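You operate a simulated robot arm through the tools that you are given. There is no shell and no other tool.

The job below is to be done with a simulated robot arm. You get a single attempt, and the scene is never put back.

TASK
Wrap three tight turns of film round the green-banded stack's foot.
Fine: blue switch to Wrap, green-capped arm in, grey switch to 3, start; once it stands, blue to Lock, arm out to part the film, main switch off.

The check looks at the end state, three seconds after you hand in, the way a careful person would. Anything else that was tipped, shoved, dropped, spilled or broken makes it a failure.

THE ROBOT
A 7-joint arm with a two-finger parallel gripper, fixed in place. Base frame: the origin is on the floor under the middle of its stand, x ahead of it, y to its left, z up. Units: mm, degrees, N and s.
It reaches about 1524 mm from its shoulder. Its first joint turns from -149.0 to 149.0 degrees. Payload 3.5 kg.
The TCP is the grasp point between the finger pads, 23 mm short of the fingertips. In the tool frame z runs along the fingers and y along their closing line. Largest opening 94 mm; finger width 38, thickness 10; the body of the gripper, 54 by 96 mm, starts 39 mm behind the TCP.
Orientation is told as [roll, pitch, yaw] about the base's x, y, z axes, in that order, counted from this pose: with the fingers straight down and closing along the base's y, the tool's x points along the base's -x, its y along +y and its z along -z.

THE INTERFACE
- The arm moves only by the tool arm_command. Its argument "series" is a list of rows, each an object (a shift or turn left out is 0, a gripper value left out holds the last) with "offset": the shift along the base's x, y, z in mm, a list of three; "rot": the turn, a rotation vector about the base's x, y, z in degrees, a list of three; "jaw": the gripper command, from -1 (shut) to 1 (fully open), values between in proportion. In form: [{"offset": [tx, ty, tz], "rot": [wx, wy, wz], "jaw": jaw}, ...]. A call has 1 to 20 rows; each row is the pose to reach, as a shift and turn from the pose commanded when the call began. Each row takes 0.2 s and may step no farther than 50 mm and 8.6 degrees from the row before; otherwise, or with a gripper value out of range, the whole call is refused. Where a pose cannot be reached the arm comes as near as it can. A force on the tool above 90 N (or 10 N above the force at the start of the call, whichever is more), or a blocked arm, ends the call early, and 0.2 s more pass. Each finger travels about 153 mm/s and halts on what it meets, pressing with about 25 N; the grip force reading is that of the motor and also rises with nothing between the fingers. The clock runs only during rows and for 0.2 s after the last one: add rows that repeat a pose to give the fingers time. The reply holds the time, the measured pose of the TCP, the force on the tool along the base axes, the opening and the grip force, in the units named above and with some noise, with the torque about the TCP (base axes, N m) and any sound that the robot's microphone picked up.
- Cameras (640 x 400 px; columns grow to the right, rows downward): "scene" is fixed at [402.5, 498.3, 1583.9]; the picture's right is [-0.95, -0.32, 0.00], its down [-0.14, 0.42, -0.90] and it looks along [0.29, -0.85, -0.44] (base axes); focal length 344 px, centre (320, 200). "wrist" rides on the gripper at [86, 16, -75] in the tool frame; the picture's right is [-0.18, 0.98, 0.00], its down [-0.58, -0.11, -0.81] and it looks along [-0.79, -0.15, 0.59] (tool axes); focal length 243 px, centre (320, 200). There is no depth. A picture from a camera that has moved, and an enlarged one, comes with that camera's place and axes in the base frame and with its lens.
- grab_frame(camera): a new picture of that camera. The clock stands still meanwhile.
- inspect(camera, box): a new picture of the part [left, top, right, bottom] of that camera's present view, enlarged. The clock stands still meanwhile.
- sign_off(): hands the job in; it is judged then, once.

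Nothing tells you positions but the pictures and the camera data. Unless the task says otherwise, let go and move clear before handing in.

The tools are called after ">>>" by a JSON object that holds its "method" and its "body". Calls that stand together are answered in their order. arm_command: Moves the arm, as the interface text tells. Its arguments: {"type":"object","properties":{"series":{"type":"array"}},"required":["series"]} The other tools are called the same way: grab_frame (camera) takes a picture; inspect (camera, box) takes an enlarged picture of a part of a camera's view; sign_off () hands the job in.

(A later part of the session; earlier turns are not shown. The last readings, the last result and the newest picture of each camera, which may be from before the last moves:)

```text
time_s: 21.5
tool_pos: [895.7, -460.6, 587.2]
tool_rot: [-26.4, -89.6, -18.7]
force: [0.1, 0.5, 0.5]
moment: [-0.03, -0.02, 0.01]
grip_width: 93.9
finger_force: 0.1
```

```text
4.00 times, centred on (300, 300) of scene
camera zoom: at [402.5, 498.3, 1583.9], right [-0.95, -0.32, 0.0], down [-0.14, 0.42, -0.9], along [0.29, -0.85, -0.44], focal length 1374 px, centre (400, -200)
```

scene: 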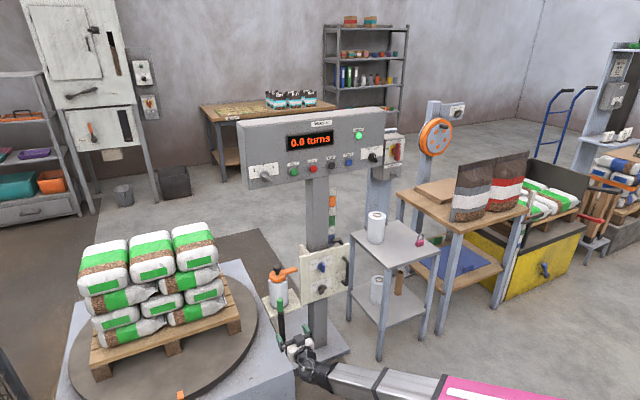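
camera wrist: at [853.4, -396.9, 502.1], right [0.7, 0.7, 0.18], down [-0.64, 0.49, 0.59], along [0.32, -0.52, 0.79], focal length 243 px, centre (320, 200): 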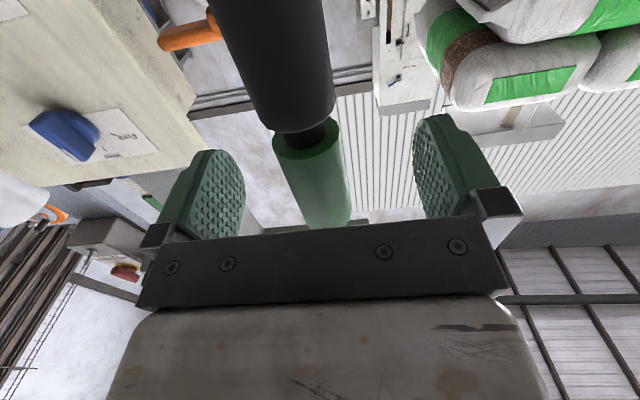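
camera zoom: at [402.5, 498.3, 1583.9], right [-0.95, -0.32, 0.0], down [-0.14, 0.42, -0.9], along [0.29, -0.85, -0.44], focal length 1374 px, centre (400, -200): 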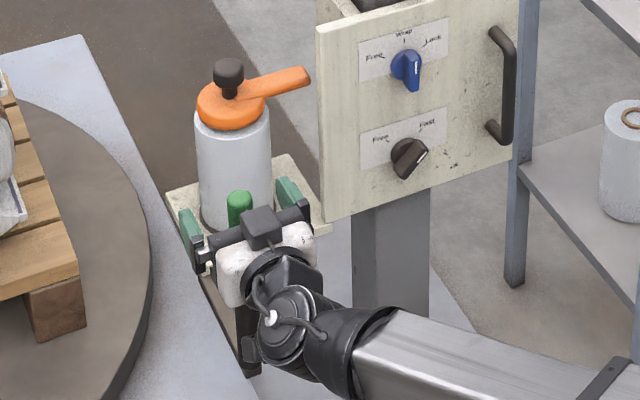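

The post sits about 14 mm toward the palm from the grasp point. I'll back off 10 mm and close on the green cap.

>>> {"method": "arm_command", "body": {"series": [{"offset": [-4, 4, 0], "jaw": 1}, {"offset": [-7, 8, 0], "jaw": 0.3}, {"offset": [-7, 8, 0], "jaw": -1}, {"offset": [-7, 8, 0], "jaw": -1}, {"offset": [-7, 8, 0], "jaw": -1}]}}

>>> {"method": "grab_frame", "body": {"camera": "wrist"}}

>>> {"method": "inspect", "body": {"camera": "scene", "box": [250, 250, 350, 350]}}

```text
time_s: 22.7
tool_pos: [887.2, -451.4, 588.6]
tool_rot: [-25.0, -89.6, -20.0]
force: [-2.0, 1.1, -2.7]
moment: [-0.06, -0.06, -0.09]
grip_width: 25.1
finger_force: 44.9
```

```text
taken
camera wrist: at [846.1, -387.4, 502.0], right [0.7, 0.69, 0.18], down [-0.64, 0.49, 0.59], along [0.32, -0.52, 0.79], focal length 243 px, centre (320, 200)
```

wrist: 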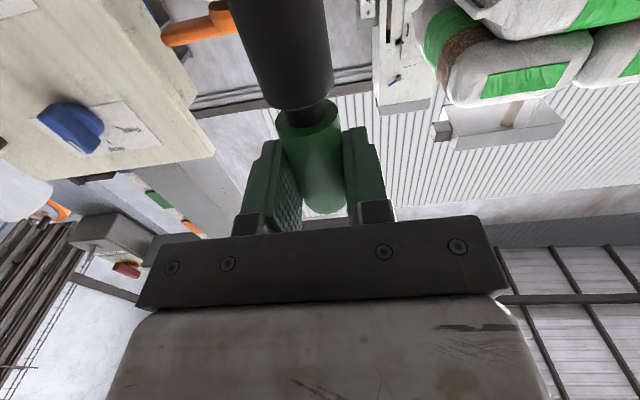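

```text
4.00 times, centred on (300, 300) of scene
camera zoom: at [402.5, 498.3, 1583.9], right [-0.95, -0.32, 0.0], down [-0.14, 0.42, -0.9], along [0.29, -0.85, -0.44], focal length 1374 px, centre (400, -200)
```

zoom: 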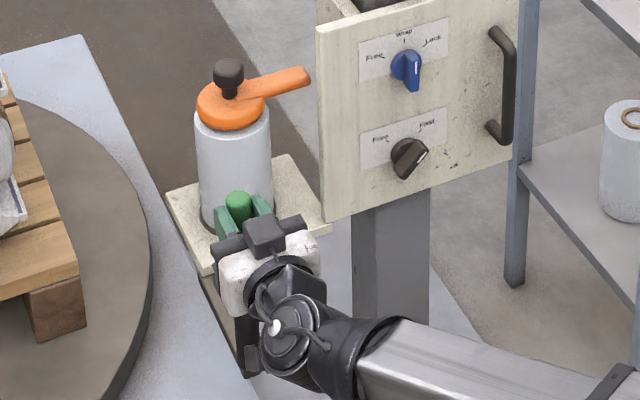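

Gripped the cap (25 mm). I'll test a small swing to the left, toward the stack, and watch the forces.

>>> {"method": "arm_command", "body": {"series": [{"offset": [5, 5, 0]}, {"offset": [10, 10, 0]}, {"offset": [15, 15, 0]}, {"offset": [15, 15, 0]}]}}

>>> {"method": "inspect", "body": {"camera": "scene", "box": [250, 250, 350, 350]}}

```text
time_s: 23.7
tool_pos: [903.6, -437.8, 588.4]
tool_rot: [-21.8, -89.6, -23.1]
force: [-0.4, -3.6, 0.1]
moment: [0.33, -0.39, -0.43]
grip_width: 25.2
finger_force: 45.0
```

```text
4.00 times, centred on (300, 300) of scene
camera zoom: at [402.5, 498.3, 1583.9], right [-0.95, -0.32, 0.0], down [-0.14, 0.42, -0.9], along [0.29, -0.85, -0.44], focal length 1374 px, centre (400, -200)
```

zoom: 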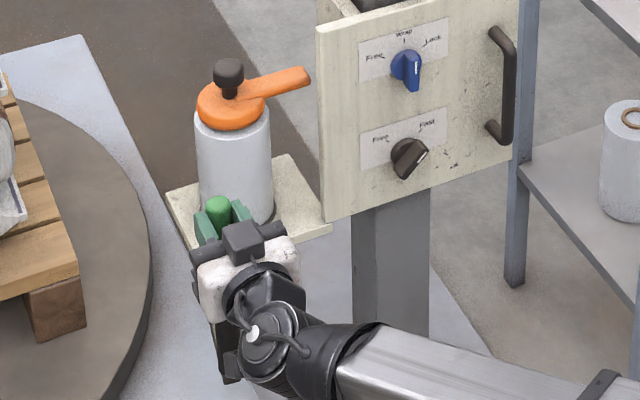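

It swings freely to the left. I'll follow the arc (guessing a radius of about 180 mm) and watch the forces.

>>> {"method": "arm_command", "body": {"series": [{"offset": [14.2, 8.7, 0]}, {"offset": [30.5, 18.1, 0]}, {"offset": [47.8, 25.7, 0]}, {"offset": [65.7, 31.6, 0]}, {"offset": [84.1, 35.5, 0]}, {"offset": [84.1, 35.5, 0]}]}}

>>> {"method": "grab_frame", "body": {"camera": "wrist"}}

>>> {"method": "inspect", "body": {"camera": "scene", "box": [230, 240, 350, 360]}}

```text
time_s: 25.1
tool_pos: [985.6, -405.7, 586.1]
tool_rot: [-31.6, -89.9, -13.7]
force: [-1.3, -43.4, 5.0]
moment: [-0.3, -0.57, -0.41]
grip_width: 25.0
finger_force: 45.3
```

```text
taken
camera wrist: at [945.2, -342.1, 500.6], right [0.7, 0.69, 0.18], down [-0.64, 0.5, 0.58], along [0.31, -0.53, 0.79], focal length 243 px, centre (320, 200)
```

wrist: 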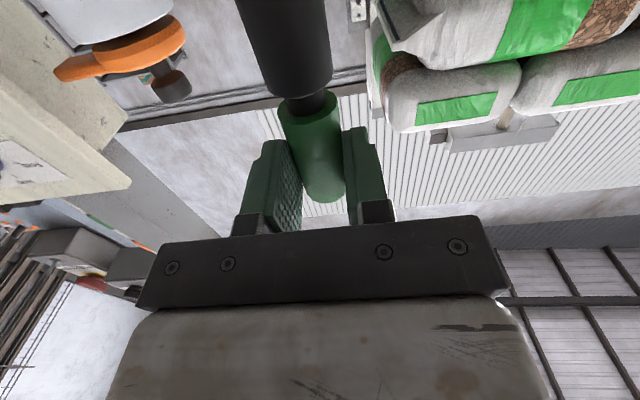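

```text
3.33 times, centred on (290, 300) of scene
camera zoom: at [402.5, 498.3, 1583.9], right [-0.95, -0.32, 0.0], down [-0.14, 0.42, -0.9], along [0.29, -0.85, -0.44], focal length 1145 px, centre (420, -133)
```

zoom: 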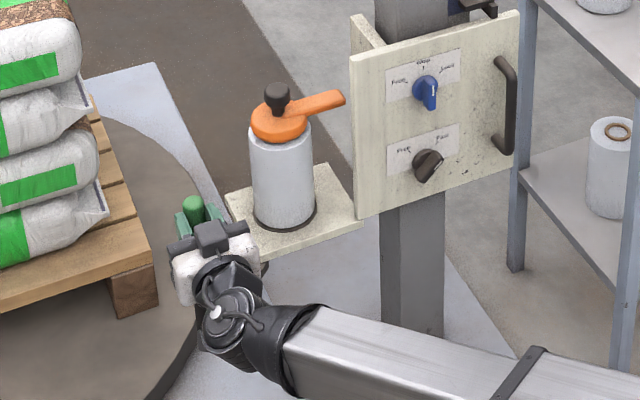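

There's a radial pull of about 43 N, so the true pivot must be nearer: the platform corner at about (997, -544), radius about 137 mm. I'll continue along that arc.

>>> {"method": "arm_command", "body": {"series": [{"offset": [5, -2, 0]}, {"offset": [13, -3.1, 0]}, {"offset": [27.3, -4.7, 0]}, {"offset": [41.3, -7.6, 0]}, {"offset": [41.3, -7.6, 0]}]}}

>>> {"method": "inspect", "body": {"camera": "scene", "box": [230, 240, 350, 360]}}

>>> {"method": "grab_frame", "body": {"camera": "wrist"}}

```text
time_s: 26.3
tool_pos: [1026.5, -411.1, 589.0]
tool_rot: [-2.6, -89.6, -42.8]
force: [-16.7, -41.6, -14.2]
moment: [0.94, 0.69, -0.89]
grip_width: 24.8
finger_force: 45.1
```

```text
3.33 times, centred on (290, 300) of scene
camera zoom: at [402.5, 498.3, 1583.9], right [-0.95, -0.32, 0.0], down [-0.14, 0.42, -0.9], along [0.29, -0.85, -0.44], focal length 1145 px, centre (420, -133)
```

zoom: 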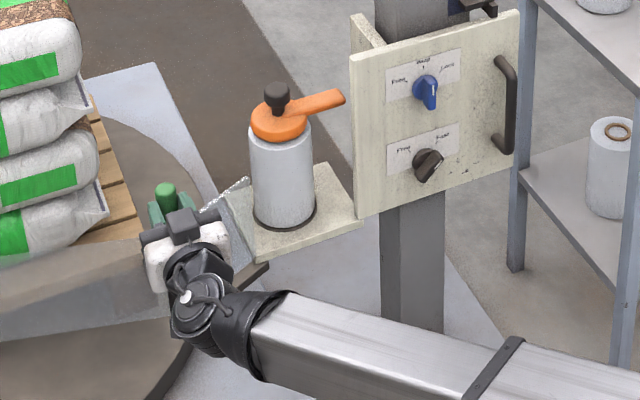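

```text
taken
camera wrist: at [984.7, -347.1, 502.0], right [0.7, 0.69, 0.18], down [-0.64, 0.49, 0.59], along [0.31, -0.53, 0.79], focal length 243 px, centre (320, 200)
```

wrist: 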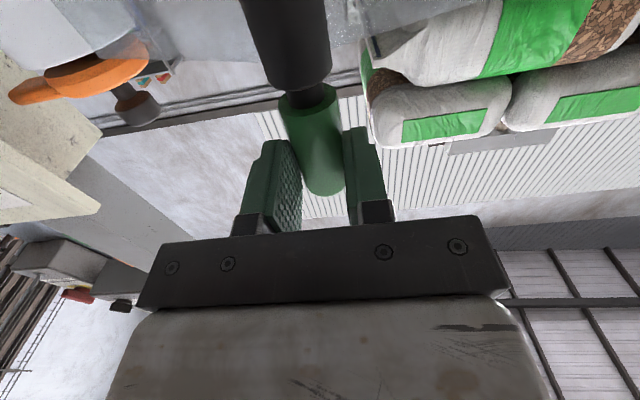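

Film has appeared between the roll and the stack, so the arm is at least nearly "in". I'll look closer.

>>> {"method": "grab_frame", "body": {"camera": "scene"}}

>>> {"method": "inspect", "body": {"camera": "scene", "box": [60, 210, 310, 400]}}

>>> {"method": "inspect", "body": {"camera": "scene", "box": [220, 260, 320, 340]}}

```text
taken
```

scene: 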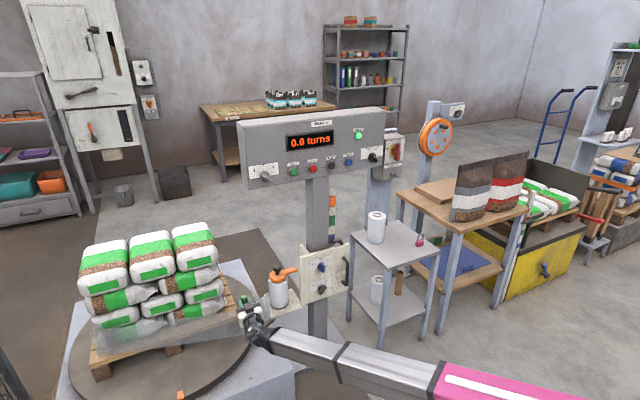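

```text
2.11 times, centred on (185, 305) of scene
camera zoom: at [402.5, 498.3, 1583.9], right [-0.95, -0.32, 0.0], down [-0.14, 0.42, -0.9], along [0.29, -0.85, -0.44], focal length 723 px, centre (604, -21)
```

zoom: 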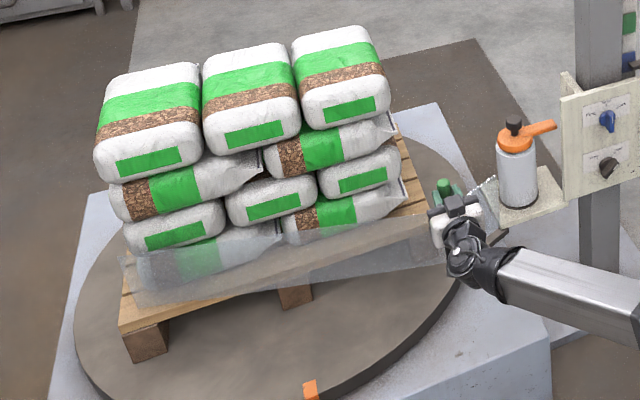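

```text
5.00 times, centred on (270, 300) of scene
camera zoom: at [402.5, 498.3, 1583.9], right [-0.95, -0.32, 0.0], down [-0.14, 0.42, -0.9], along [0.29, -0.85, -0.44], focal length 1718 px, centre (570, -300)
```

zoom: 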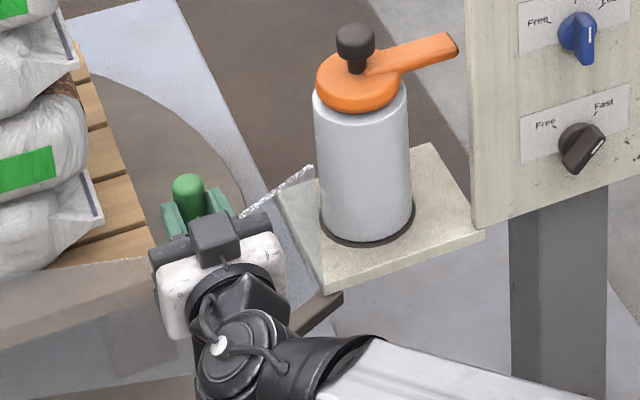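

The film now runs from the roll past the post to the stack's foot. I'll push the arm a little further along a refined arc (pivot nearer, radius about 116 mm) to seat it against its stop.

>>> {"method": "arm_command", "body": {"series": [{"offset": [2, -5, 0]}, {"offset": [6, -8, 0]}, {"offset": [11.3, -10, 0]}, {"offset": [11.3, -10, 0]}]}}

>>> {"method": "inspect", "body": {"camera": "scene", "box": [220, 260, 320, 340]}}

```text
time_s: 27.3
tool_pos: [1040.6, -417.9, 587.8]
tool_rot: [-34.2, -89.7, -10.6]
force: [-4.8, -5.9, -3.1]
moment: [0.5, -0.21, -0.33]
grip_width: 24.8
finger_force: 45.1
```

```text
5.00 times, centred on (270, 300) of scene
camera zoom: at [402.5, 498.3, 1583.9], right [-0.95, -0.32, 0.0], down [-0.14, 0.42, -0.9], along [0.29, -0.85, -0.44], focal length 1718 px, centre (570, -300)
```

zoom: 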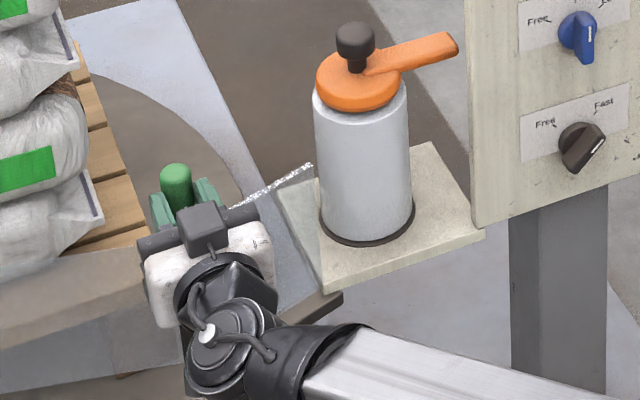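

>>> {"method": "arm_command", "body": {"series": [{"offset": [4.5, -3, 0]}, {"offset": [9, -6, 0]}, {"offset": [13.4, -9.1, 0]}, {"offset": [13.4, -9.1, 0]}]}}

>>> {"method": "grab_frame", "body": {"camera": "wrist"}}

```text
time_s: 28.3
tool_pos: [1053.3, -427.2, 589.3]
tool_rot: [-29.7, -89.6, -15.3]
force: [-20.0, 24.3, 2.3]
moment: [0.72, 0.32, 0.09]
grip_width: 24.8
finger_force: 45.1
```

```text
taken
camera wrist: at [1011.1, -363.3, 502.3], right [0.69, 0.7, 0.18], down [-0.64, 0.49, 0.59], along [0.32, -0.52, 0.79], focal length 243 px, centre (320, 200)
```

wrist: 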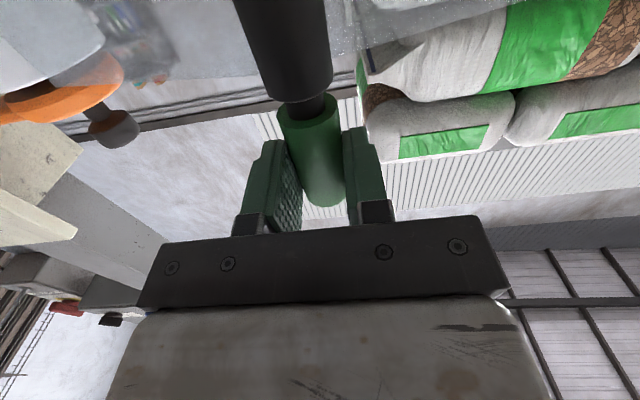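

A 31 N push-back along the swing shows the arm has reached its inner stop. I'll open the fingers and withdraw straight back.

>>> {"method": "arm_command", "body": {"series": [{"offset": [-2, 2, 0], "jaw": -0.3}, {"offset": [-2, 2, 0], "jaw": 0.6}, {"offset": [-2, 2, 0], "jaw": 1}, {"offset": [-22, 22, 0], "jaw": 1}, {"offset": [-50, 50, 0], "jaw": 1}, {"offset": [-80, 80, 0], "jaw": 1}, {"offset": [-110, 110, 0], "jaw": 1}]}}

>>> {"method": "grab_frame", "body": {"camera": "wrist"}}

>>> {"method": "inspect", "body": {"camera": "scene", "box": [200, 240, 340, 360]}}

```text
time_s: 29.9
tool_pos: [943.3, -318.5, 589.8]
tool_rot: [-23.1, -89.6, -21.9]
force: [0.2, 0.1, -0.3]
moment: [0.01, 0.01, 0.02]
grip_width: 93.7
finger_force: 0.1
```

```text
taken
camera wrist: at [901.6, -254.3, 504.3], right [0.7, 0.69, 0.18], down [-0.64, 0.49, 0.59], along [0.32, -0.53, 0.79], focal length 243 px, centre (320, 200)
```

wrist: 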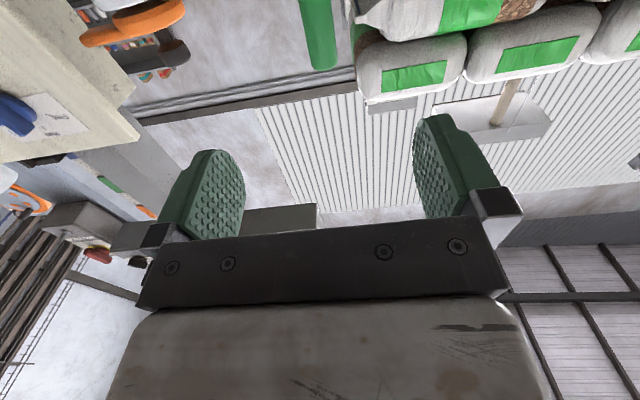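

```text
3.33 times, centred on (270, 300) of scene
camera zoom: at [402.5, 498.3, 1583.9], right [-0.95, -0.32, 0.0], down [-0.14, 0.42, -0.9], along [0.29, -0.85, -0.44], focal length 1145 px, centre (487, -133)
```

zoom: 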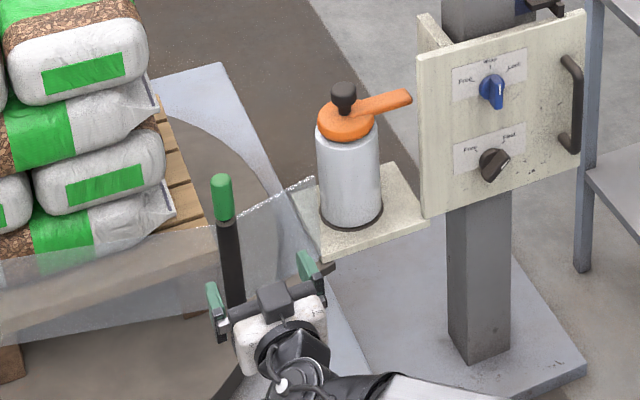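

The arm stays in and the film holds. Now I go up to the grey switch on the panel, at about (996, -588, 1090).

>>> {"method": "arm_command", "body": {"series": [{"offset": [-5.6, -12.4, 41.7]}, {"offset": [-11.2, -24.8, 83.4]}, {"offset": [-16.8, -37.2, 125]}, {"offset": [-22.4, -49.6, 166.8]}, {"offset": [-28, -62, 208.5]}, {"offset": [-33.6, -74.4, 250]}, {"offset": [-39.2, -86.8, 292]}, {"offset": [-44.8, -99.2, 333.6]}, {"offset": [-50.4, -111.6, 375]}, {"offset": [-56, -124, 417]}, {"offset": [-61.6, -136.4, 458.7]}, {"offset": [-67, -149, 500]}, {"offset": [-67, -149, 500]}]}}

>>> {"method": "grab_frame", "body": {"camera": "wrist"}}

>>> {"method": "grab_frame", "body": {"camera": "scene"}}

```text
time_s: 32.7
tool_pos: [875.5, -469.4, 1087.4]
tool_rot: [-26.9, -89.7, -18.0]
force: [-0.7, -0.7, -0.4]
moment: [0.01, 0.01, 0.03]
grip_width: 93.9
finger_force: 0.2
```

```text
taken
camera wrist: at [834.4, -405.0, 1001.7], right [0.7, 0.7, 0.18], down [-0.64, 0.49, 0.59], along [0.32, -0.52, 0.79], focal length 243 px, centre (320, 200)
```

wrist: 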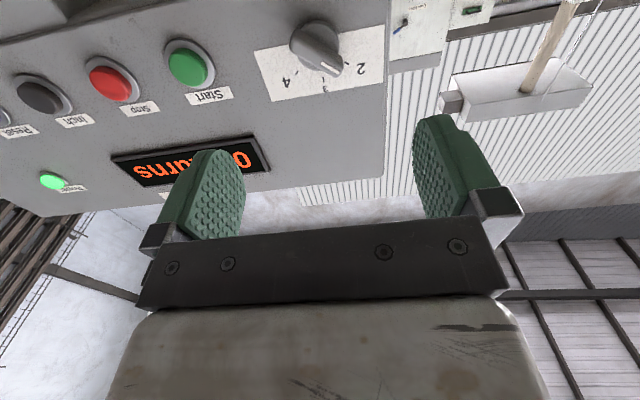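

```text
taken
```

scene: 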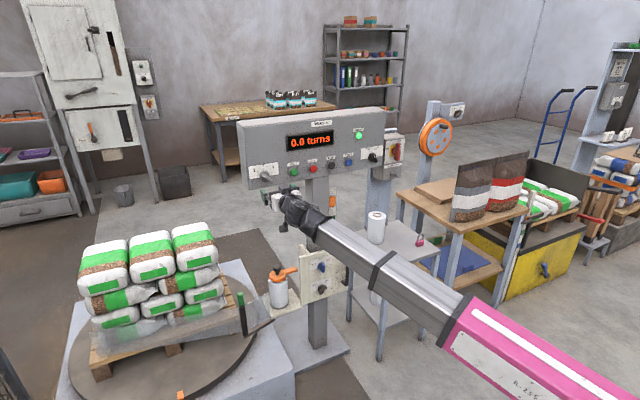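

>>> {"method": "inspect", "body": {"camera": "wrist", "box": [240, 0, 400, 110]}}

>>> {"method": "inspect", "body": {"camera": "wrist", "box": [130, 20, 290, 120]}}

```text
3.64 times, centred on (320, 55) of wrist
camera zoom: at [834.4, -405.0, 1001.7], right [0.7, 0.7, 0.18], down [-0.64, 0.49, 0.59], along [0.32, -0.52, 0.79], focal length 882 px, centre (320, 727)
```

zoom: 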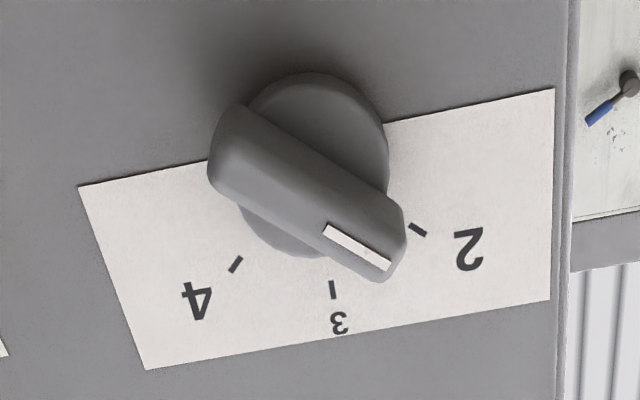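

```text
4.00 times, centred on (210, 70) of wrist
camera zoom: at [834.4, -405.0, 1001.7], right [0.7, 0.7, 0.18], down [-0.64, 0.49, 0.59], along [0.32, -0.52, 0.79], focal length 970 px, centre (760, 720)
```

zoom: 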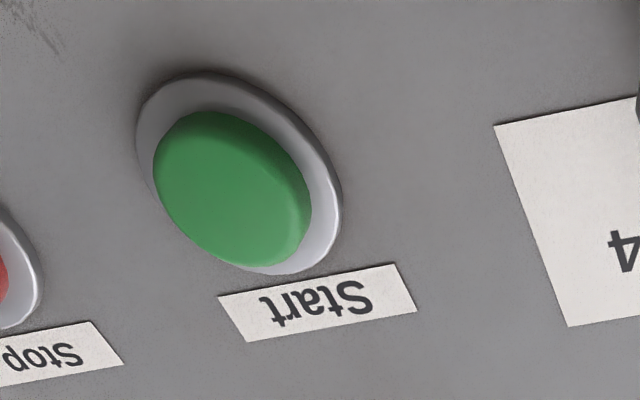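

Grey switch: axis about (994, -586, 1092), bar pointing about 48° left of vertical to 2; 3 is straight up. I'll roll the hand 48° to match the bar and approach.

>>> {"method": "arm_command", "body": {"series": [{"offset": [10, -11, 1], "rot": [-5.65, 5.65, 0]}, {"offset": [20, -22, 2], "rot": [-11.3, 11.3, 0]}, {"offset": [35, -38, 3], "rot": [-16.95, 16.95, 0]}, {"offset": [50, -54, 4], "rot": [-22.6, 22.6, 0]}, {"offset": [62, -66, 4], "rot": [-28.3, 28.3, 0]}, {"offset": [73, -77, 4], "rot": [-33.9, 33.9, 0]}, {"offset": [73, -77, 4], "rot": [-33.9, 33.9, 0]}]}}

>>> {"method": "grab_frame", "body": {"camera": "wrist"}}

>>> {"method": "inspect", "body": {"camera": "wrist", "box": [240, 40, 400, 180]}}

```text
time_s: 34.3
tool_pos: [948.1, -544.6, 1091.6]
tool_rot: [-89.7, -41.8, 44.6]
force: [0.4, 0.3, -0.3]
moment: [0.01, 0.03, 0.01]
grip_width: 94.1
finger_force: 0.0
```

```text
taken
camera wrist: at [857.0, -528.9, 1022.4], right [0.56, 0.56, -0.61], down [-0.31, 0.83, 0.47], along [0.77, -0.08, 0.64], focal length 243 px, centre (320, 200)
```

wrist: 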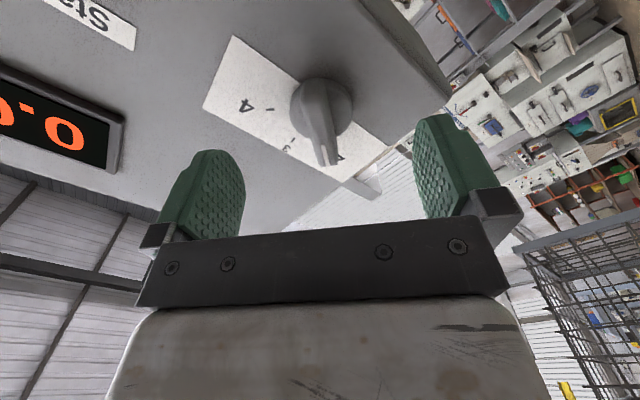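

```text
2.86 times, centred on (320, 110) of wrist
camera zoom: at [857.0, -528.9, 1022.4], right [0.56, 0.56, -0.61], down [-0.31, 0.83, 0.47], along [0.77, -0.08, 0.64], focal length 693 px, centre (320, 457)
```

zoom: 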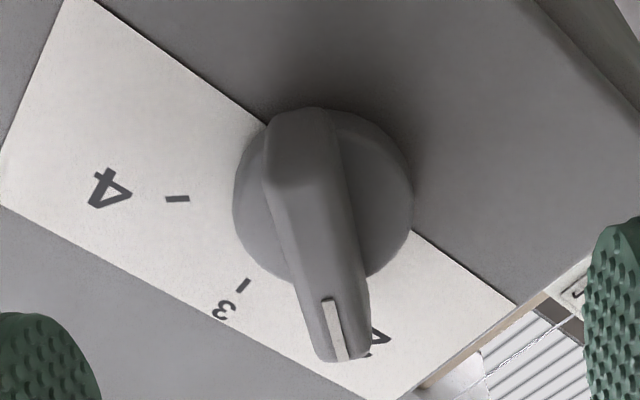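

Bar centred and parallel to the pads. I'll advance 22 mm and close on it.

>>> {"method": "arm_command", "body": {"series": [{"offset": [8, -8, 0], "jaw": 1}, {"offset": [15.6, -15.6, 0], "jaw": 1}, {"offset": [15.6, -15.6, 0], "jaw": 0}, {"offset": [15.6, -15.6, 0], "jaw": -1}, {"offset": [15.6, -15.6, 0], "jaw": -1}, {"offset": [15.6, -15.6, 0], "jaw": -1}]}}

>>> {"method": "inspect", "body": {"camera": "wrist", "box": [200, 60, 440, 240]}}

```text
time_s: 35.7
tool_pos: [964.7, -560.6, 1090.6]
tool_rot: [-89.8, -41.9, 44.6]
force: [0.5, -0.4, -0.8]
moment: [-0.06, -0.08, 0.07]
grip_width: 12.9
finger_force: 44.3
```

```text
2.22 times, centred on (320, 150) of wrist
camera zoom: at [873.3, -544.0, 1021.8], right [0.56, 0.56, -0.61], down [-0.31, 0.82, 0.47], along [0.77, -0.08, 0.64], focal length 539 px, centre (320, 311)
```

zoom: 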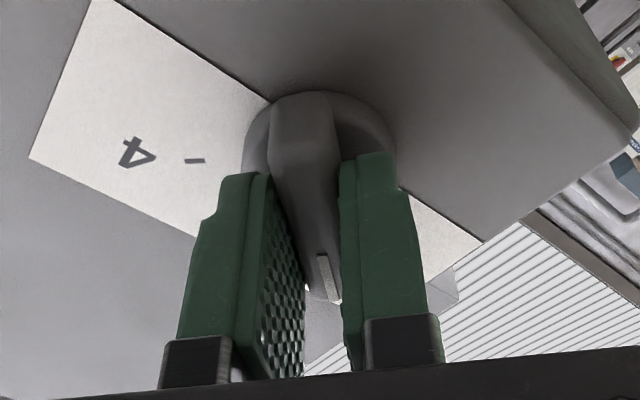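

Gripped. Now I turn it 48° clockwise to 3.

>>> {"method": "arm_command", "body": {"series": [{"rot": [4.25, -4.25, 0]}, {"rot": [8.5, -8.5, 0]}, {"rot": [12.75, -12.75, 0]}, {"rot": [17, -17, 0]}, {"rot": [21.25, -21.25, 0]}, {"rot": [25.5, -25.5, 0]}, {"rot": [29.75, -29.75, 0]}, {"rot": [33.9, -33.9, 0]}, {"rot": [33.9, -33.9, 0]}]}}

>>> {"method": "inspect", "body": {"camera": "wrist", "box": [200, 60, 440, 240]}}

```text
time_s: 37.7
tool_pos: [963.4, -561.2, 1091.7]
tool_rot: [-6.1, -89.6, -39.0]
force: [-25.2, 15.6, -17.2]
moment: [0.46, 0.5, -0.08]
grip_width: 13.0
finger_force: 45.2
```

```text
2.22 times, centred on (320, 150) of wrist
camera zoom: at [921.5, -495.7, 1005.9], right [0.7, 0.69, 0.18], down [-0.64, 0.49, 0.59], along [0.32, -0.53, 0.79], focal length 539 px, centre (320, 311)
```

zoom: 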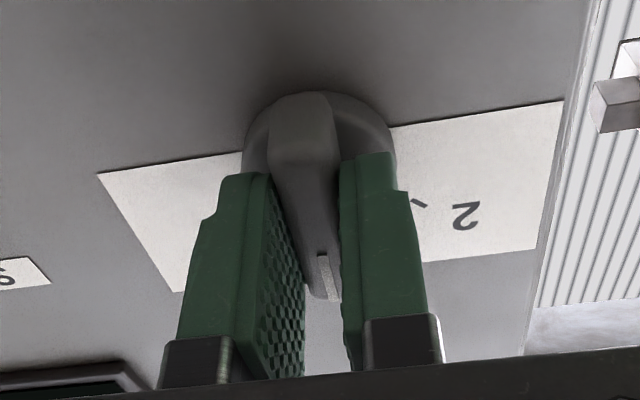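

Turned; now release, back off and check that it points to 3.

>>> {"method": "arm_command", "body": {"series": [{"jaw": -0.4}, {"jaw": 1}, {"jaw": 1}, {"offset": [-18, 18, 0], "jaw": 1}, {"offset": [-45, 45, 0], "jaw": 1}, {"offset": [-75, 75, 0], "jaw": 1}, {"offset": [-75, 75, 0], "jaw": 1}]}}

>>> {"method": "grab_frame", "body": {"camera": "wrist"}}

>>> {"method": "inspect", "body": {"camera": "wrist", "box": [220, 0, 400, 110]}}

>>> {"method": "inspect", "body": {"camera": "scene", "box": [230, 100, 410, 210]}}

```text
time_s: 39.3
tool_pos: [889.7, -482.5, 1091.1]
tool_rot: [-24.4, -89.7, -20.5]
force: [-0.2, -0.2, 0.9]
moment: [0.0, 0.02, -0.01]
grip_width: 94.0
finger_force: 0.1
```

```text
taken
camera wrist: at [847.7, -418.2, 1005.7], right [0.7, 0.69, 0.18], down [-0.64, 0.49, 0.59], along [0.32, -0.52, 0.79], focal length 243 px, centre (320, 200)
```

wrist: 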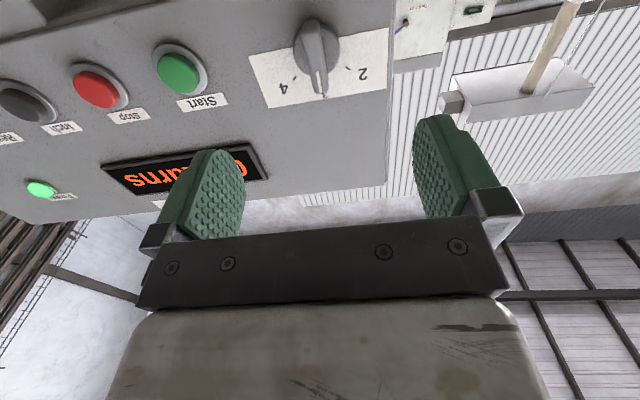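

```text
3.56 times, centred on (310, 55) of wrist
camera zoom: at [847.7, -418.2, 1005.7], right [0.7, 0.69, 0.18], down [-0.64, 0.49, 0.59], along [0.32, -0.52, 0.79], focal length 863 px, centre (356, 716)
```

zoom: 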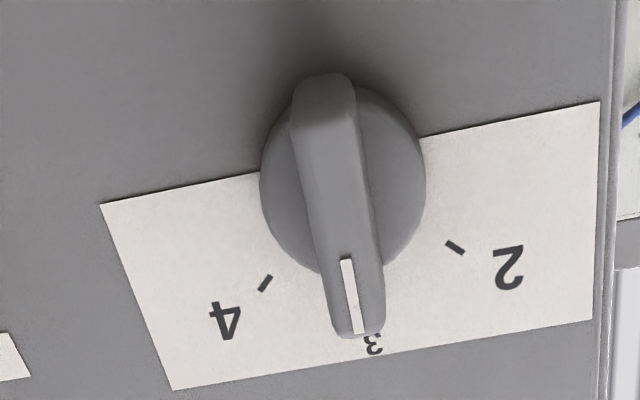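

```text
3.56 times, centred on (320, 155) of scene
camera zoom: at [402.5, 498.3, 1583.9], right [-0.95, -0.32, 0.0], down [-0.14, 0.42, -0.9], along [0.29, -0.85, -0.44], focal length 1222 px, centre (320, 360)
```

zoom: 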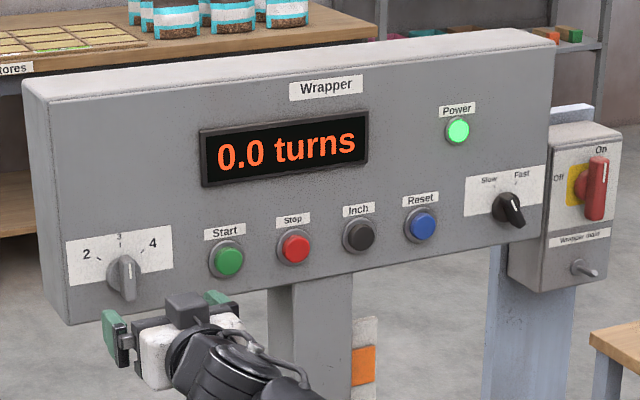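

Grey is at 3. Next the Start button, at about (907, -674, 1087): I'll close the fingers and line up in front of it.

>>> {"method": "arm_command", "body": {"series": [{"offset": [-15, -28, -1], "jaw": -1}, {"offset": [-30, -56, -2], "jaw": -1}, {"offset": [-45, -84, -3], "jaw": -1}, {"offset": [-59.7, -112.1, -4.3], "jaw": -1}, {"offset": [-59.7, -112.1, -4.3], "jaw": -1}]}}

>>> {"method": "grab_frame", "body": {"camera": "wrist"}}

>>> {"method": "inspect", "body": {"camera": "wrist", "box": [240, 0, 400, 130]}}

>>> {"method": "inspect", "body": {"camera": "scene", "box": [260, 140, 340, 210]}}

```text
time_s: 40.5
tool_pos: [830.6, -596.4, 1087.3]
tool_rot: [-27.1, -89.7, -17.8]
force: [0.0, -0.8, 0.0]
moment: [0.01, -0.02, -0.02]
grip_width: 0.0
finger_force: 24.9
```

```text
taken
camera wrist: at [788.9, -533.3, 1001.3], right [0.7, 0.7, 0.18], down [-0.64, 0.49, 0.59], along [0.32, -0.52, 0.79], focal length 243 px, centre (320, 200)
```

wrist: 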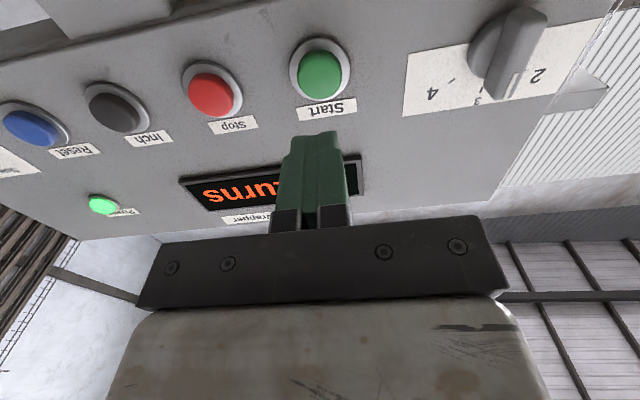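

```text
3.08 times, centred on (320, 65) of wrist
camera zoom: at [788.9, -533.3, 1001.3], right [0.7, 0.7, 0.18], down [-0.64, 0.49, 0.59], along [0.32, -0.52, 0.79], focal length 746 px, centre (320, 615)
```

zoom: 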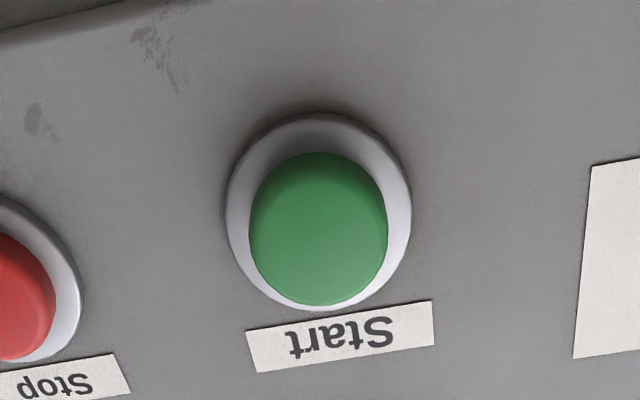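

```text
5.71 times, centred on (300, 175) of scene
camera zoom: at [402.5, 498.3, 1583.9], right [-0.95, -0.32, 0.0], down [-0.14, 0.42, -0.9], along [0.29, -0.85, -0.44], focal length 1963 px, centre (434, 343)
```

zoom: 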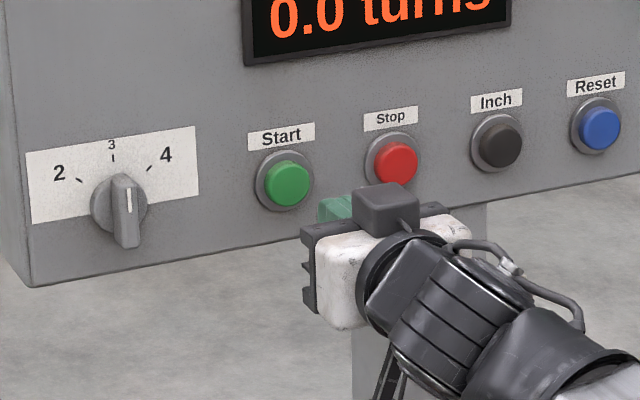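

Aligned within 2–3 mm. I'll move to just short of the button first.

>>> {"method": "arm_command", "body": {"series": [{"offset": [15, -15, -1]}, {"offset": [30, -30, -2]}, {"offset": [43.8, -43.8, -2]}, {"offset": [43.8, -43.8, -2]}]}}

>>> {"method": "inspect", "body": {"camera": "wrist", "box": [220, 40, 420, 200]}}

>>> {"method": "inspect", "body": {"camera": "scene", "box": [260, 140, 340, 210]}}

```text
time_s: 41.5
tool_pos: [874.9, -640.6, 1085.2]
tool_rot: [-26.5, -89.6, -18.4]
force: [0.6, -0.3, 0.3]
moment: [0.01, -0.03, -0.01]
grip_width: 0.0
finger_force: 25.2
```

```text
2.50 times, centred on (320, 120) of wrist
camera zoom: at [831.6, -577.0, 999.5], right [0.7, 0.7, 0.18], down [-0.64, 0.49, 0.59], along [0.32, -0.52, 0.79], focal length 606 px, centre (320, 400)
```

zoom: 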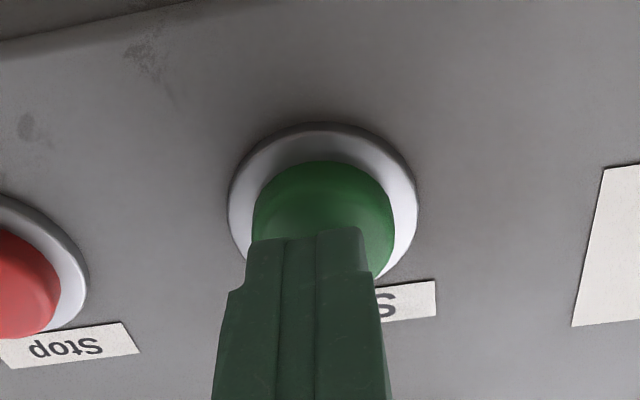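

```text
5.71 times, centred on (300, 175) of scene
camera zoom: at [402.5, 498.3, 1583.9], right [-0.95, -0.32, 0.0], down [-0.14, 0.42, -0.9], along [0.29, -0.85, -0.44], focal length 1963 px, centre (434, 343)
```

zoom: 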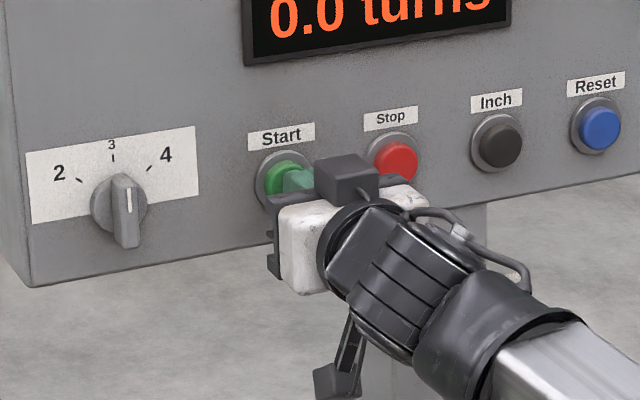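

Now I press gently in small steps.

>>> {"method": "arm_command", "body": {"series": [{"offset": [2, -2, 0]}, {"offset": [4, -4, 0]}, {"offset": [6, -6, 0]}, {"offset": [8, -8, 0]}]}}

>>> {"method": "inspect", "body": {"camera": "scene", "box": [230, 100, 410, 210]}}

```text
time_s: 42.5
tool_pos: [880.4, -648.7, 1085.6]
tool_rot: [-26.4, -89.7, -18.6]
force: [-1.6, 2.0, -1.2]
moment: [-0.01, 0.0, 0.03]
grip_width: 0.2
finger_force: 24.7
heard: click
```

```text
3.56 times, centred on (320, 155) of scene
camera zoom: at [402.5, 498.3, 1583.9], right [-0.95, -0.32, 0.0], down [-0.14, 0.42, -0.9], along [0.29, -0.85, -0.44], focal length 1222 px, centre (320, 360)
```

zoom: 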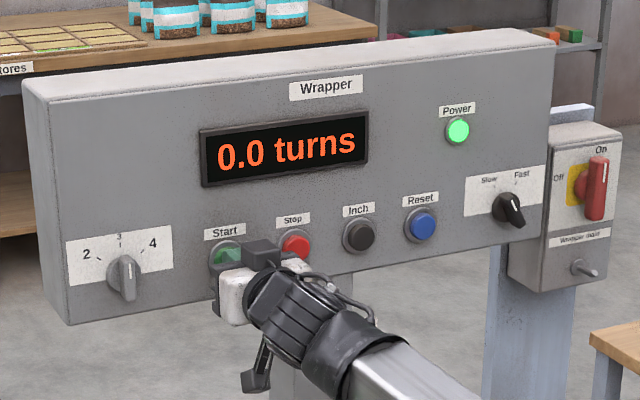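

A click was heard. I'll withdraw and watch the display and turntable.

>>> {"method": "arm_command", "body": {"series": [{"offset": [-15, 15, 0]}, {"offset": [-40, 40, 0]}, {"offset": [-70, 70, 0]}, {"offset": [-70, 70, 0]}]}}

>>> {"method": "grab_frame", "body": {"camera": "scene"}}

>>> {"method": "inspect", "body": {"camera": "scene", "box": [230, 100, 410, 210]}}

```text
time_s: 43.5
tool_pos: [811.3, -578.4, 1086.6]
tool_rot: [-26.6, -89.5, -18.4]
force: [0.3, -0.2, 0.0]
moment: [0.0, -0.01, 0.01]
grip_width: 0.0
finger_force: 25.6
```

```text
taken
```

scene: 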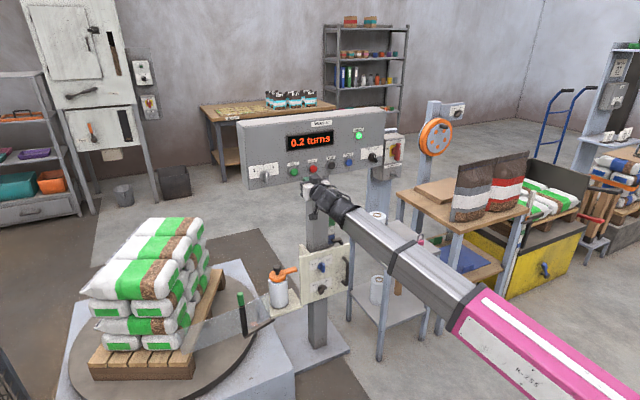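

```text
3.56 times, centred on (320, 155) of scene
camera zoom: at [402.5, 498.3, 1583.9], right [-0.95, -0.32, 0.0], down [-0.14, 0.42, -0.9], along [0.29, -0.85, -0.44], focal length 1222 px, centre (320, 360)
```

zoom: 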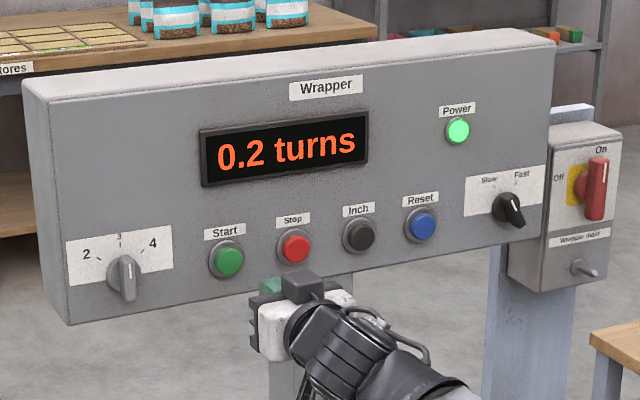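

The turntable is running (0.2 turns) and the film is wrapping. While it runs I'll move down in front of the blue switch, well away from the stack.

>>> {"method": "arm_command", "body": {"series": [{"offset": [-6.1, -6.7, -39.9], "jaw": 1}, {"offset": [-12.3, -13.4, -79.8], "jaw": 1}, {"offset": [-18.4, -20.1, -119.6], "jaw": 1}, {"offset": [-24.6, -26.8, -159.5], "jaw": 1}, {"offset": [-30.7, -33.5, -199.4], "jaw": 1}, {"offset": [-36.9, -40.3, -239.3], "jaw": 1}, {"offset": [-43, -47, -279.1], "jaw": 1}, {"offset": [-49.1, -53.7, -319], "jaw": 1}, {"offset": [-55.3, -60.4, -358.9], "jaw": 1}, {"offset": [-61.4, -67.1, -398.8], "jaw": 1}, {"offset": [-67.6, -73.8, -438.6], "jaw": 1}, {"offset": [-73.7, -80.5, -478.5], "jaw": 1}, {"offset": [-73.7, -80.5, -478.5], "jaw": 1}]}}

>>> {"method": "grab_frame", "body": {"camera": "scene"}}

>>> {"method": "grab_frame", "body": {"camera": "wrist"}}

```text
time_s: 46.3
tool_pos: [738.3, -657.0, 606.0]
tool_rot: [-24.2, -89.7, -20.8]
force: [-0.2, 0.3, 0.0]
moment: [-0.02, -0.01, 0.04]
grip_width: 93.8
finger_force: 0.1
```

```text
taken
```

scene: 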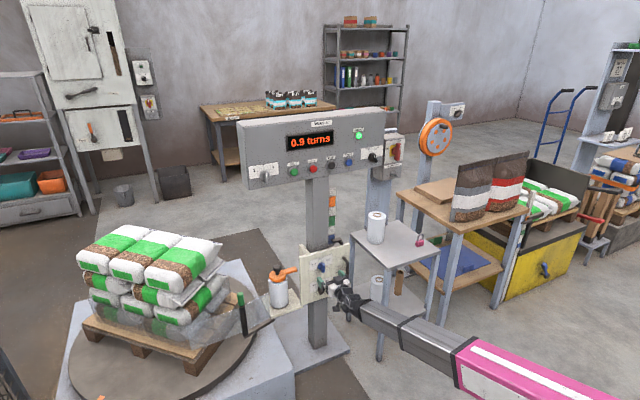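

```text
taken
camera wrist: at [696.5, -593.3, 521.0], right [0.7, 0.69, 0.18], down [-0.64, 0.49, 0.59], along [0.32, -0.52, 0.79], focal length 243 px, centre (320, 200)
```

wrist: 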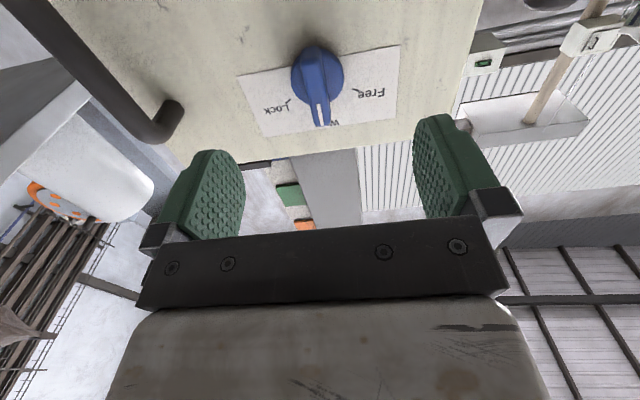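

0.9 turns so far. I'll hold still and wait for the cycle to finish.

>>> {"method": "arm_command", "body": {"series": [{"jaw": 1}, {"jaw": 1}, {"jaw": 1}, {"jaw": 1}, {"jaw": 1}, {"jaw": 1}, {"jaw": 1}, {"jaw": 1}, {"jaw": 1}, {"jaw": 1}, {"jaw": 1}, {"jaw": 1}, {"jaw": 1}, {"jaw": 1}, {"jaw": 1}, {"jaw": 1}, {"jaw": 1}, {"jaw": 1}, {"jaw": 1}, {"jaw": 1}]}}

>>> {"method": "inspect", "body": {"camera": "scene", "box": [50, 100, 350, 400]}}

>>> {"method": "inspect", "body": {"camera": "wrist", "box": [220, 0, 420, 150]}}

```text
time_s: 50.5
tool_pos: [738.7, -657.3, 607.6]
tool_rot: [-25.7, -89.6, -19.2]
force: [0.9, 0.5, -0.6]
moment: [-0.06, 0.0, 0.02]
grip_width: 94.1
finger_force: 0.0
```

```text
1.33 times, centred on (200, 250) of scene
camera zoom: at [402.5, 498.3, 1583.9], right [-0.95, -0.32, 0.0], down [-0.14, 0.42, -0.9], along [0.29, -0.85, -0.44], focal length 458 px, centre (480, 133)
```

zoom: 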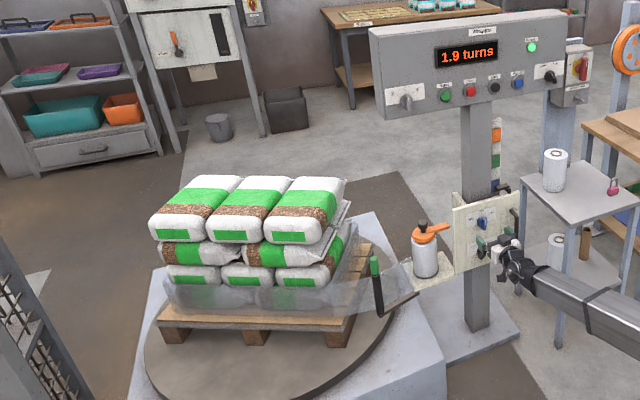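

```text
2.67 times, centred on (320, 75) of wrist
camera zoom: at [696.5, -593.3, 521.2], right [0.7, 0.69, 0.18], down [-0.64, 0.49, 0.59], along [0.32, -0.52, 0.79], focal length 647 px, centre (320, 533)
```

zoom: 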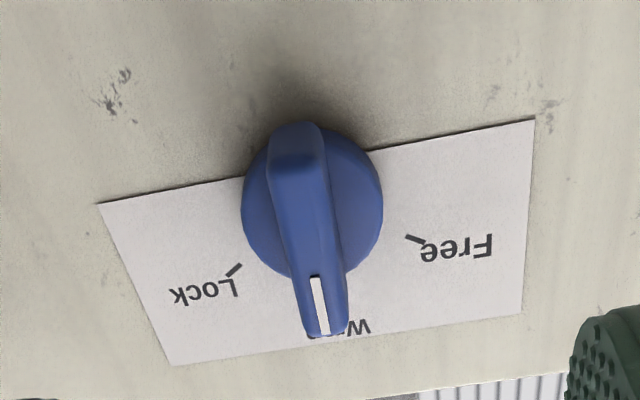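

1.9 turns. I'll keep waiting for the finish.

>>> {"method": "arm_command", "body": {"series": [{"jaw": 1}, {"jaw": 1}, {"jaw": 1}, {"jaw": 1}, {"jaw": 1}, {"jaw": 1}, {"jaw": 1}, {"jaw": 1}, {"jaw": 1}, {"jaw": 1}, {"jaw": 1}, {"jaw": 1}, {"jaw": 1}, {"jaw": 1}, {"jaw": 1}, {"jaw": 1}, {"jaw": 1}, {"jaw": 1}, {"jaw": 1}, {"jaw": 1}]}}

>>> {"method": "arm_command", "body": {"series": [{"jaw": 1}, {"jaw": 1}, {"jaw": 1}, {"jaw": 1}, {"jaw": 1}, {"jaw": 1}, {"jaw": 1}, {"jaw": 1}]}}

>>> {"method": "inspect", "body": {"camera": "scene", "box": [50, 100, 350, 400]}}

```text
time_s: 54.7
tool_pos: [739.3, -656.9, 606.3]
tool_rot: [-25.5, -89.6, -19.5]
force: [0.8, -0.1, -0.9]
moment: [0.02, -0.02, 0.02]
grip_width: 94.1
finger_force: 0.0
```

```text
time_s: 56.5
tool_pos: [737.9, -657.3, 607.0]
tool_rot: [-25.9, -89.6, -19.1]
force: [0.7, 0.5, -0.4]
moment: [-0.03, 0.01, 0.01]
grip_width: 94.1
finger_force: 0.1
```

```text
1.33 times, centred on (200, 250) of scene
camera zoom: at [402.5, 498.3, 1583.9], right [-0.95, -0.32, 0.0], down [-0.14, 0.42, -0.9], along [0.29, -0.85, -0.44], focal length 458 px, centre (480, 133)
```

zoom: 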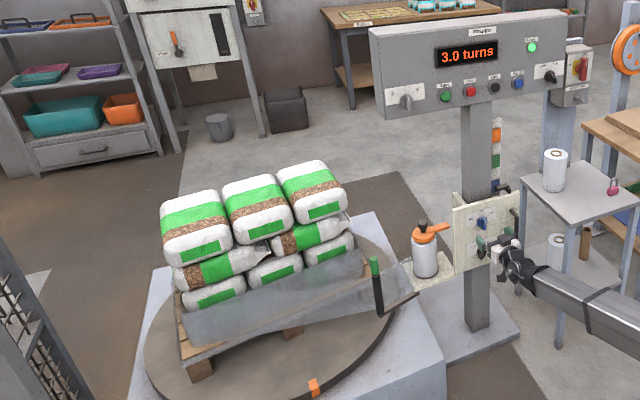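

3.0 turns on the display. I'll approach the blue switch and check that the turntable has truly come to a stand before turning it.

>>> {"method": "arm_command", "body": {"series": [{"offset": [13, -17, 0], "jaw": 1}, {"offset": [28, -32, 0], "jaw": 1}, {"offset": [42, -45.6, 0], "jaw": 1}, {"offset": [42, -45.6, 0], "jaw": 1}]}}

>>> {"method": "inspect", "body": {"camera": "wrist", "box": [240, 80, 400, 220]}}

>>> {"method": "inspect", "body": {"camera": "scene", "box": [50, 100, 350, 400]}}

```text
time_s: 57.5
tool_pos: [779.2, -705.6, 606.7]
tool_rot: [-25.1, -89.6, -19.8]
force: [0.1, 0.4, 1.0]
moment: [-0.02, 0.01, -0.01]
grip_width: 94.1
finger_force: 0.1
```

```text
2.86 times, centred on (320, 150) of wrist
camera zoom: at [737.9, -640.3, 521.0], right [0.7, 0.69, 0.18], down [-0.64, 0.49, 0.59], along [0.32, -0.52, 0.79], focal length 693 px, centre (320, 343)
```

zoom: 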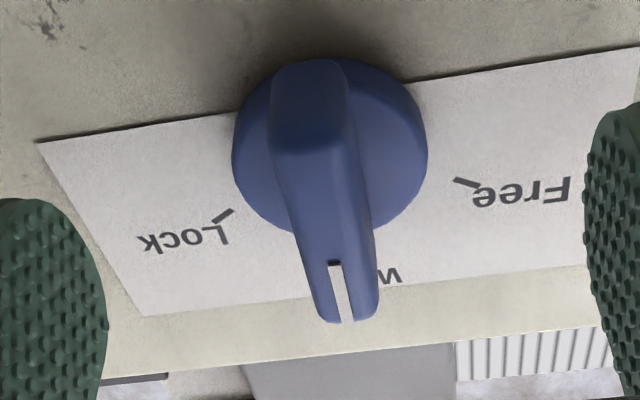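

```text
1.33 times, centred on (200, 250) of scene
camera zoom: at [402.5, 498.3, 1583.9], right [-0.95, -0.32, 0.0], down [-0.14, 0.42, -0.9], along [0.29, -0.85, -0.44], focal length 458 px, centre (480, 133)
```

zoom: 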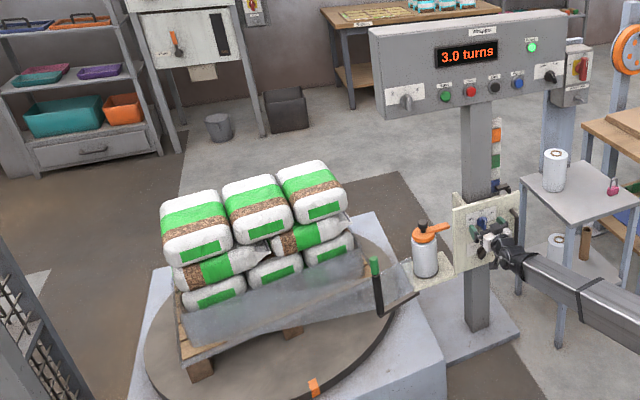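

The turntable stands at 3.0 turns and the grip view matches the earlier good one. I'll close on the bar.

>>> {"method": "arm_command", "body": {"series": [{"jaw": 0}, {"jaw": -1}, {"jaw": -1}, {"jaw": -1}]}}

>>> {"method": "inspect", "body": {"camera": "wrist", "box": [200, 60, 440, 240]}}

```text
time_s: 58.5
tool_pos: [781.3, -703.0, 606.2]
tool_rot: [-31.5, -89.6, -13.2]
force: [14.8, 13.7, -0.9]
moment: [-0.38, -0.35, 0.22]
grip_width: 12.6
finger_force: 45.3
```

```text
2.22 times, centred on (320, 150) of wrist
camera zoom: at [739.0, -639.2, 520.8], right [0.69, 0.7, 0.18], down [-0.64, 0.49, 0.59], along [0.32, -0.52, 0.79], focal length 539 px, centre (320, 311)
```

zoom: 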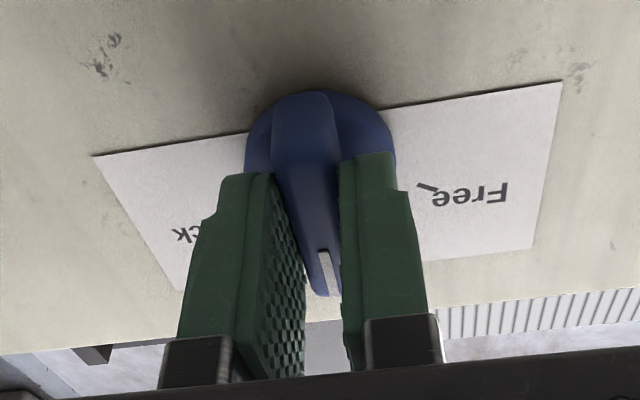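

Gripped, with a slight side load; I'll shift 2 mm to relieve it while turning clockwise 57° to Lock.

>>> {"method": "arm_command", "body": {"series": [{"offset": [1.2, 1.2, 0], "rot": [4, -4, 0]}, {"offset": [1.6, 1.6, 0], "rot": [8, -8, 0]}, {"offset": [1.6, 1.6, 0], "rot": [12, -12, 0]}, {"offset": [1.6, 1.6, 0], "rot": [16, -16, 0]}, {"offset": [1.6, 1.6, 0], "rot": [20, -20, 0]}, {"offset": [1.6, 1.6, 0], "rot": [24, -24, 0]}, {"offset": [1.6, 1.6, 0], "rot": [28, -28, 0]}, {"offset": [1.6, 1.6, 0], "rot": [32, -32, 0]}, {"offset": [1.6, 1.6, 0], "rot": [36, -36, 0]}, {"offset": [1.6, 1.6, 0], "rot": [40.3, -40.3, 0]}, {"offset": [1.6, 1.6, 0], "rot": [40.3, -40.3, 0]}]}}

>>> {"method": "inspect", "body": {"camera": "wrist", "box": [200, 60, 440, 240]}}

```text
time_s: 59.4
tool_pos: [782.6, -702.7, 609.5]
tool_rot: [85.6, -70.9, -133.1]
force: [-34.7, -36.1, -11.9]
moment: [0.99, 1.04, 0.22]
grip_width: 13.5
finger_force: 45.0
out of reach, approached as far as the arm can: row 3, 4
stopped in row 4: the force on the tool passed its limit at 100 N (the readings are from after the stop); the commanded pose is now the measured one
```

```text
2.22 times, centred on (320, 150) of wrist
camera zoom: at [761.8, -617.3, 534.4], right [0.65, 0.58, 0.49], down [-0.75, 0.38, 0.53], along [0.12, -0.72, 0.69], focal length 539 px, centre (320, 311)
```

zoom: 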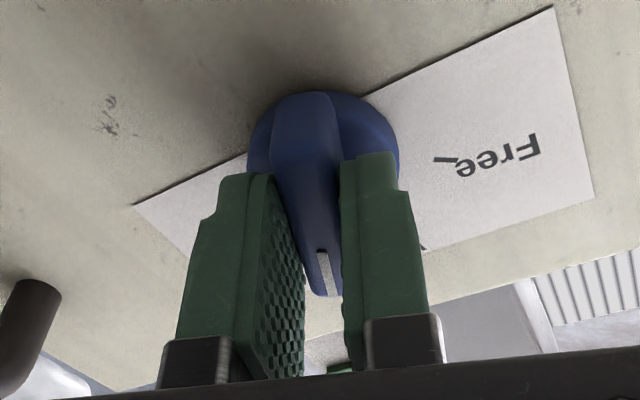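

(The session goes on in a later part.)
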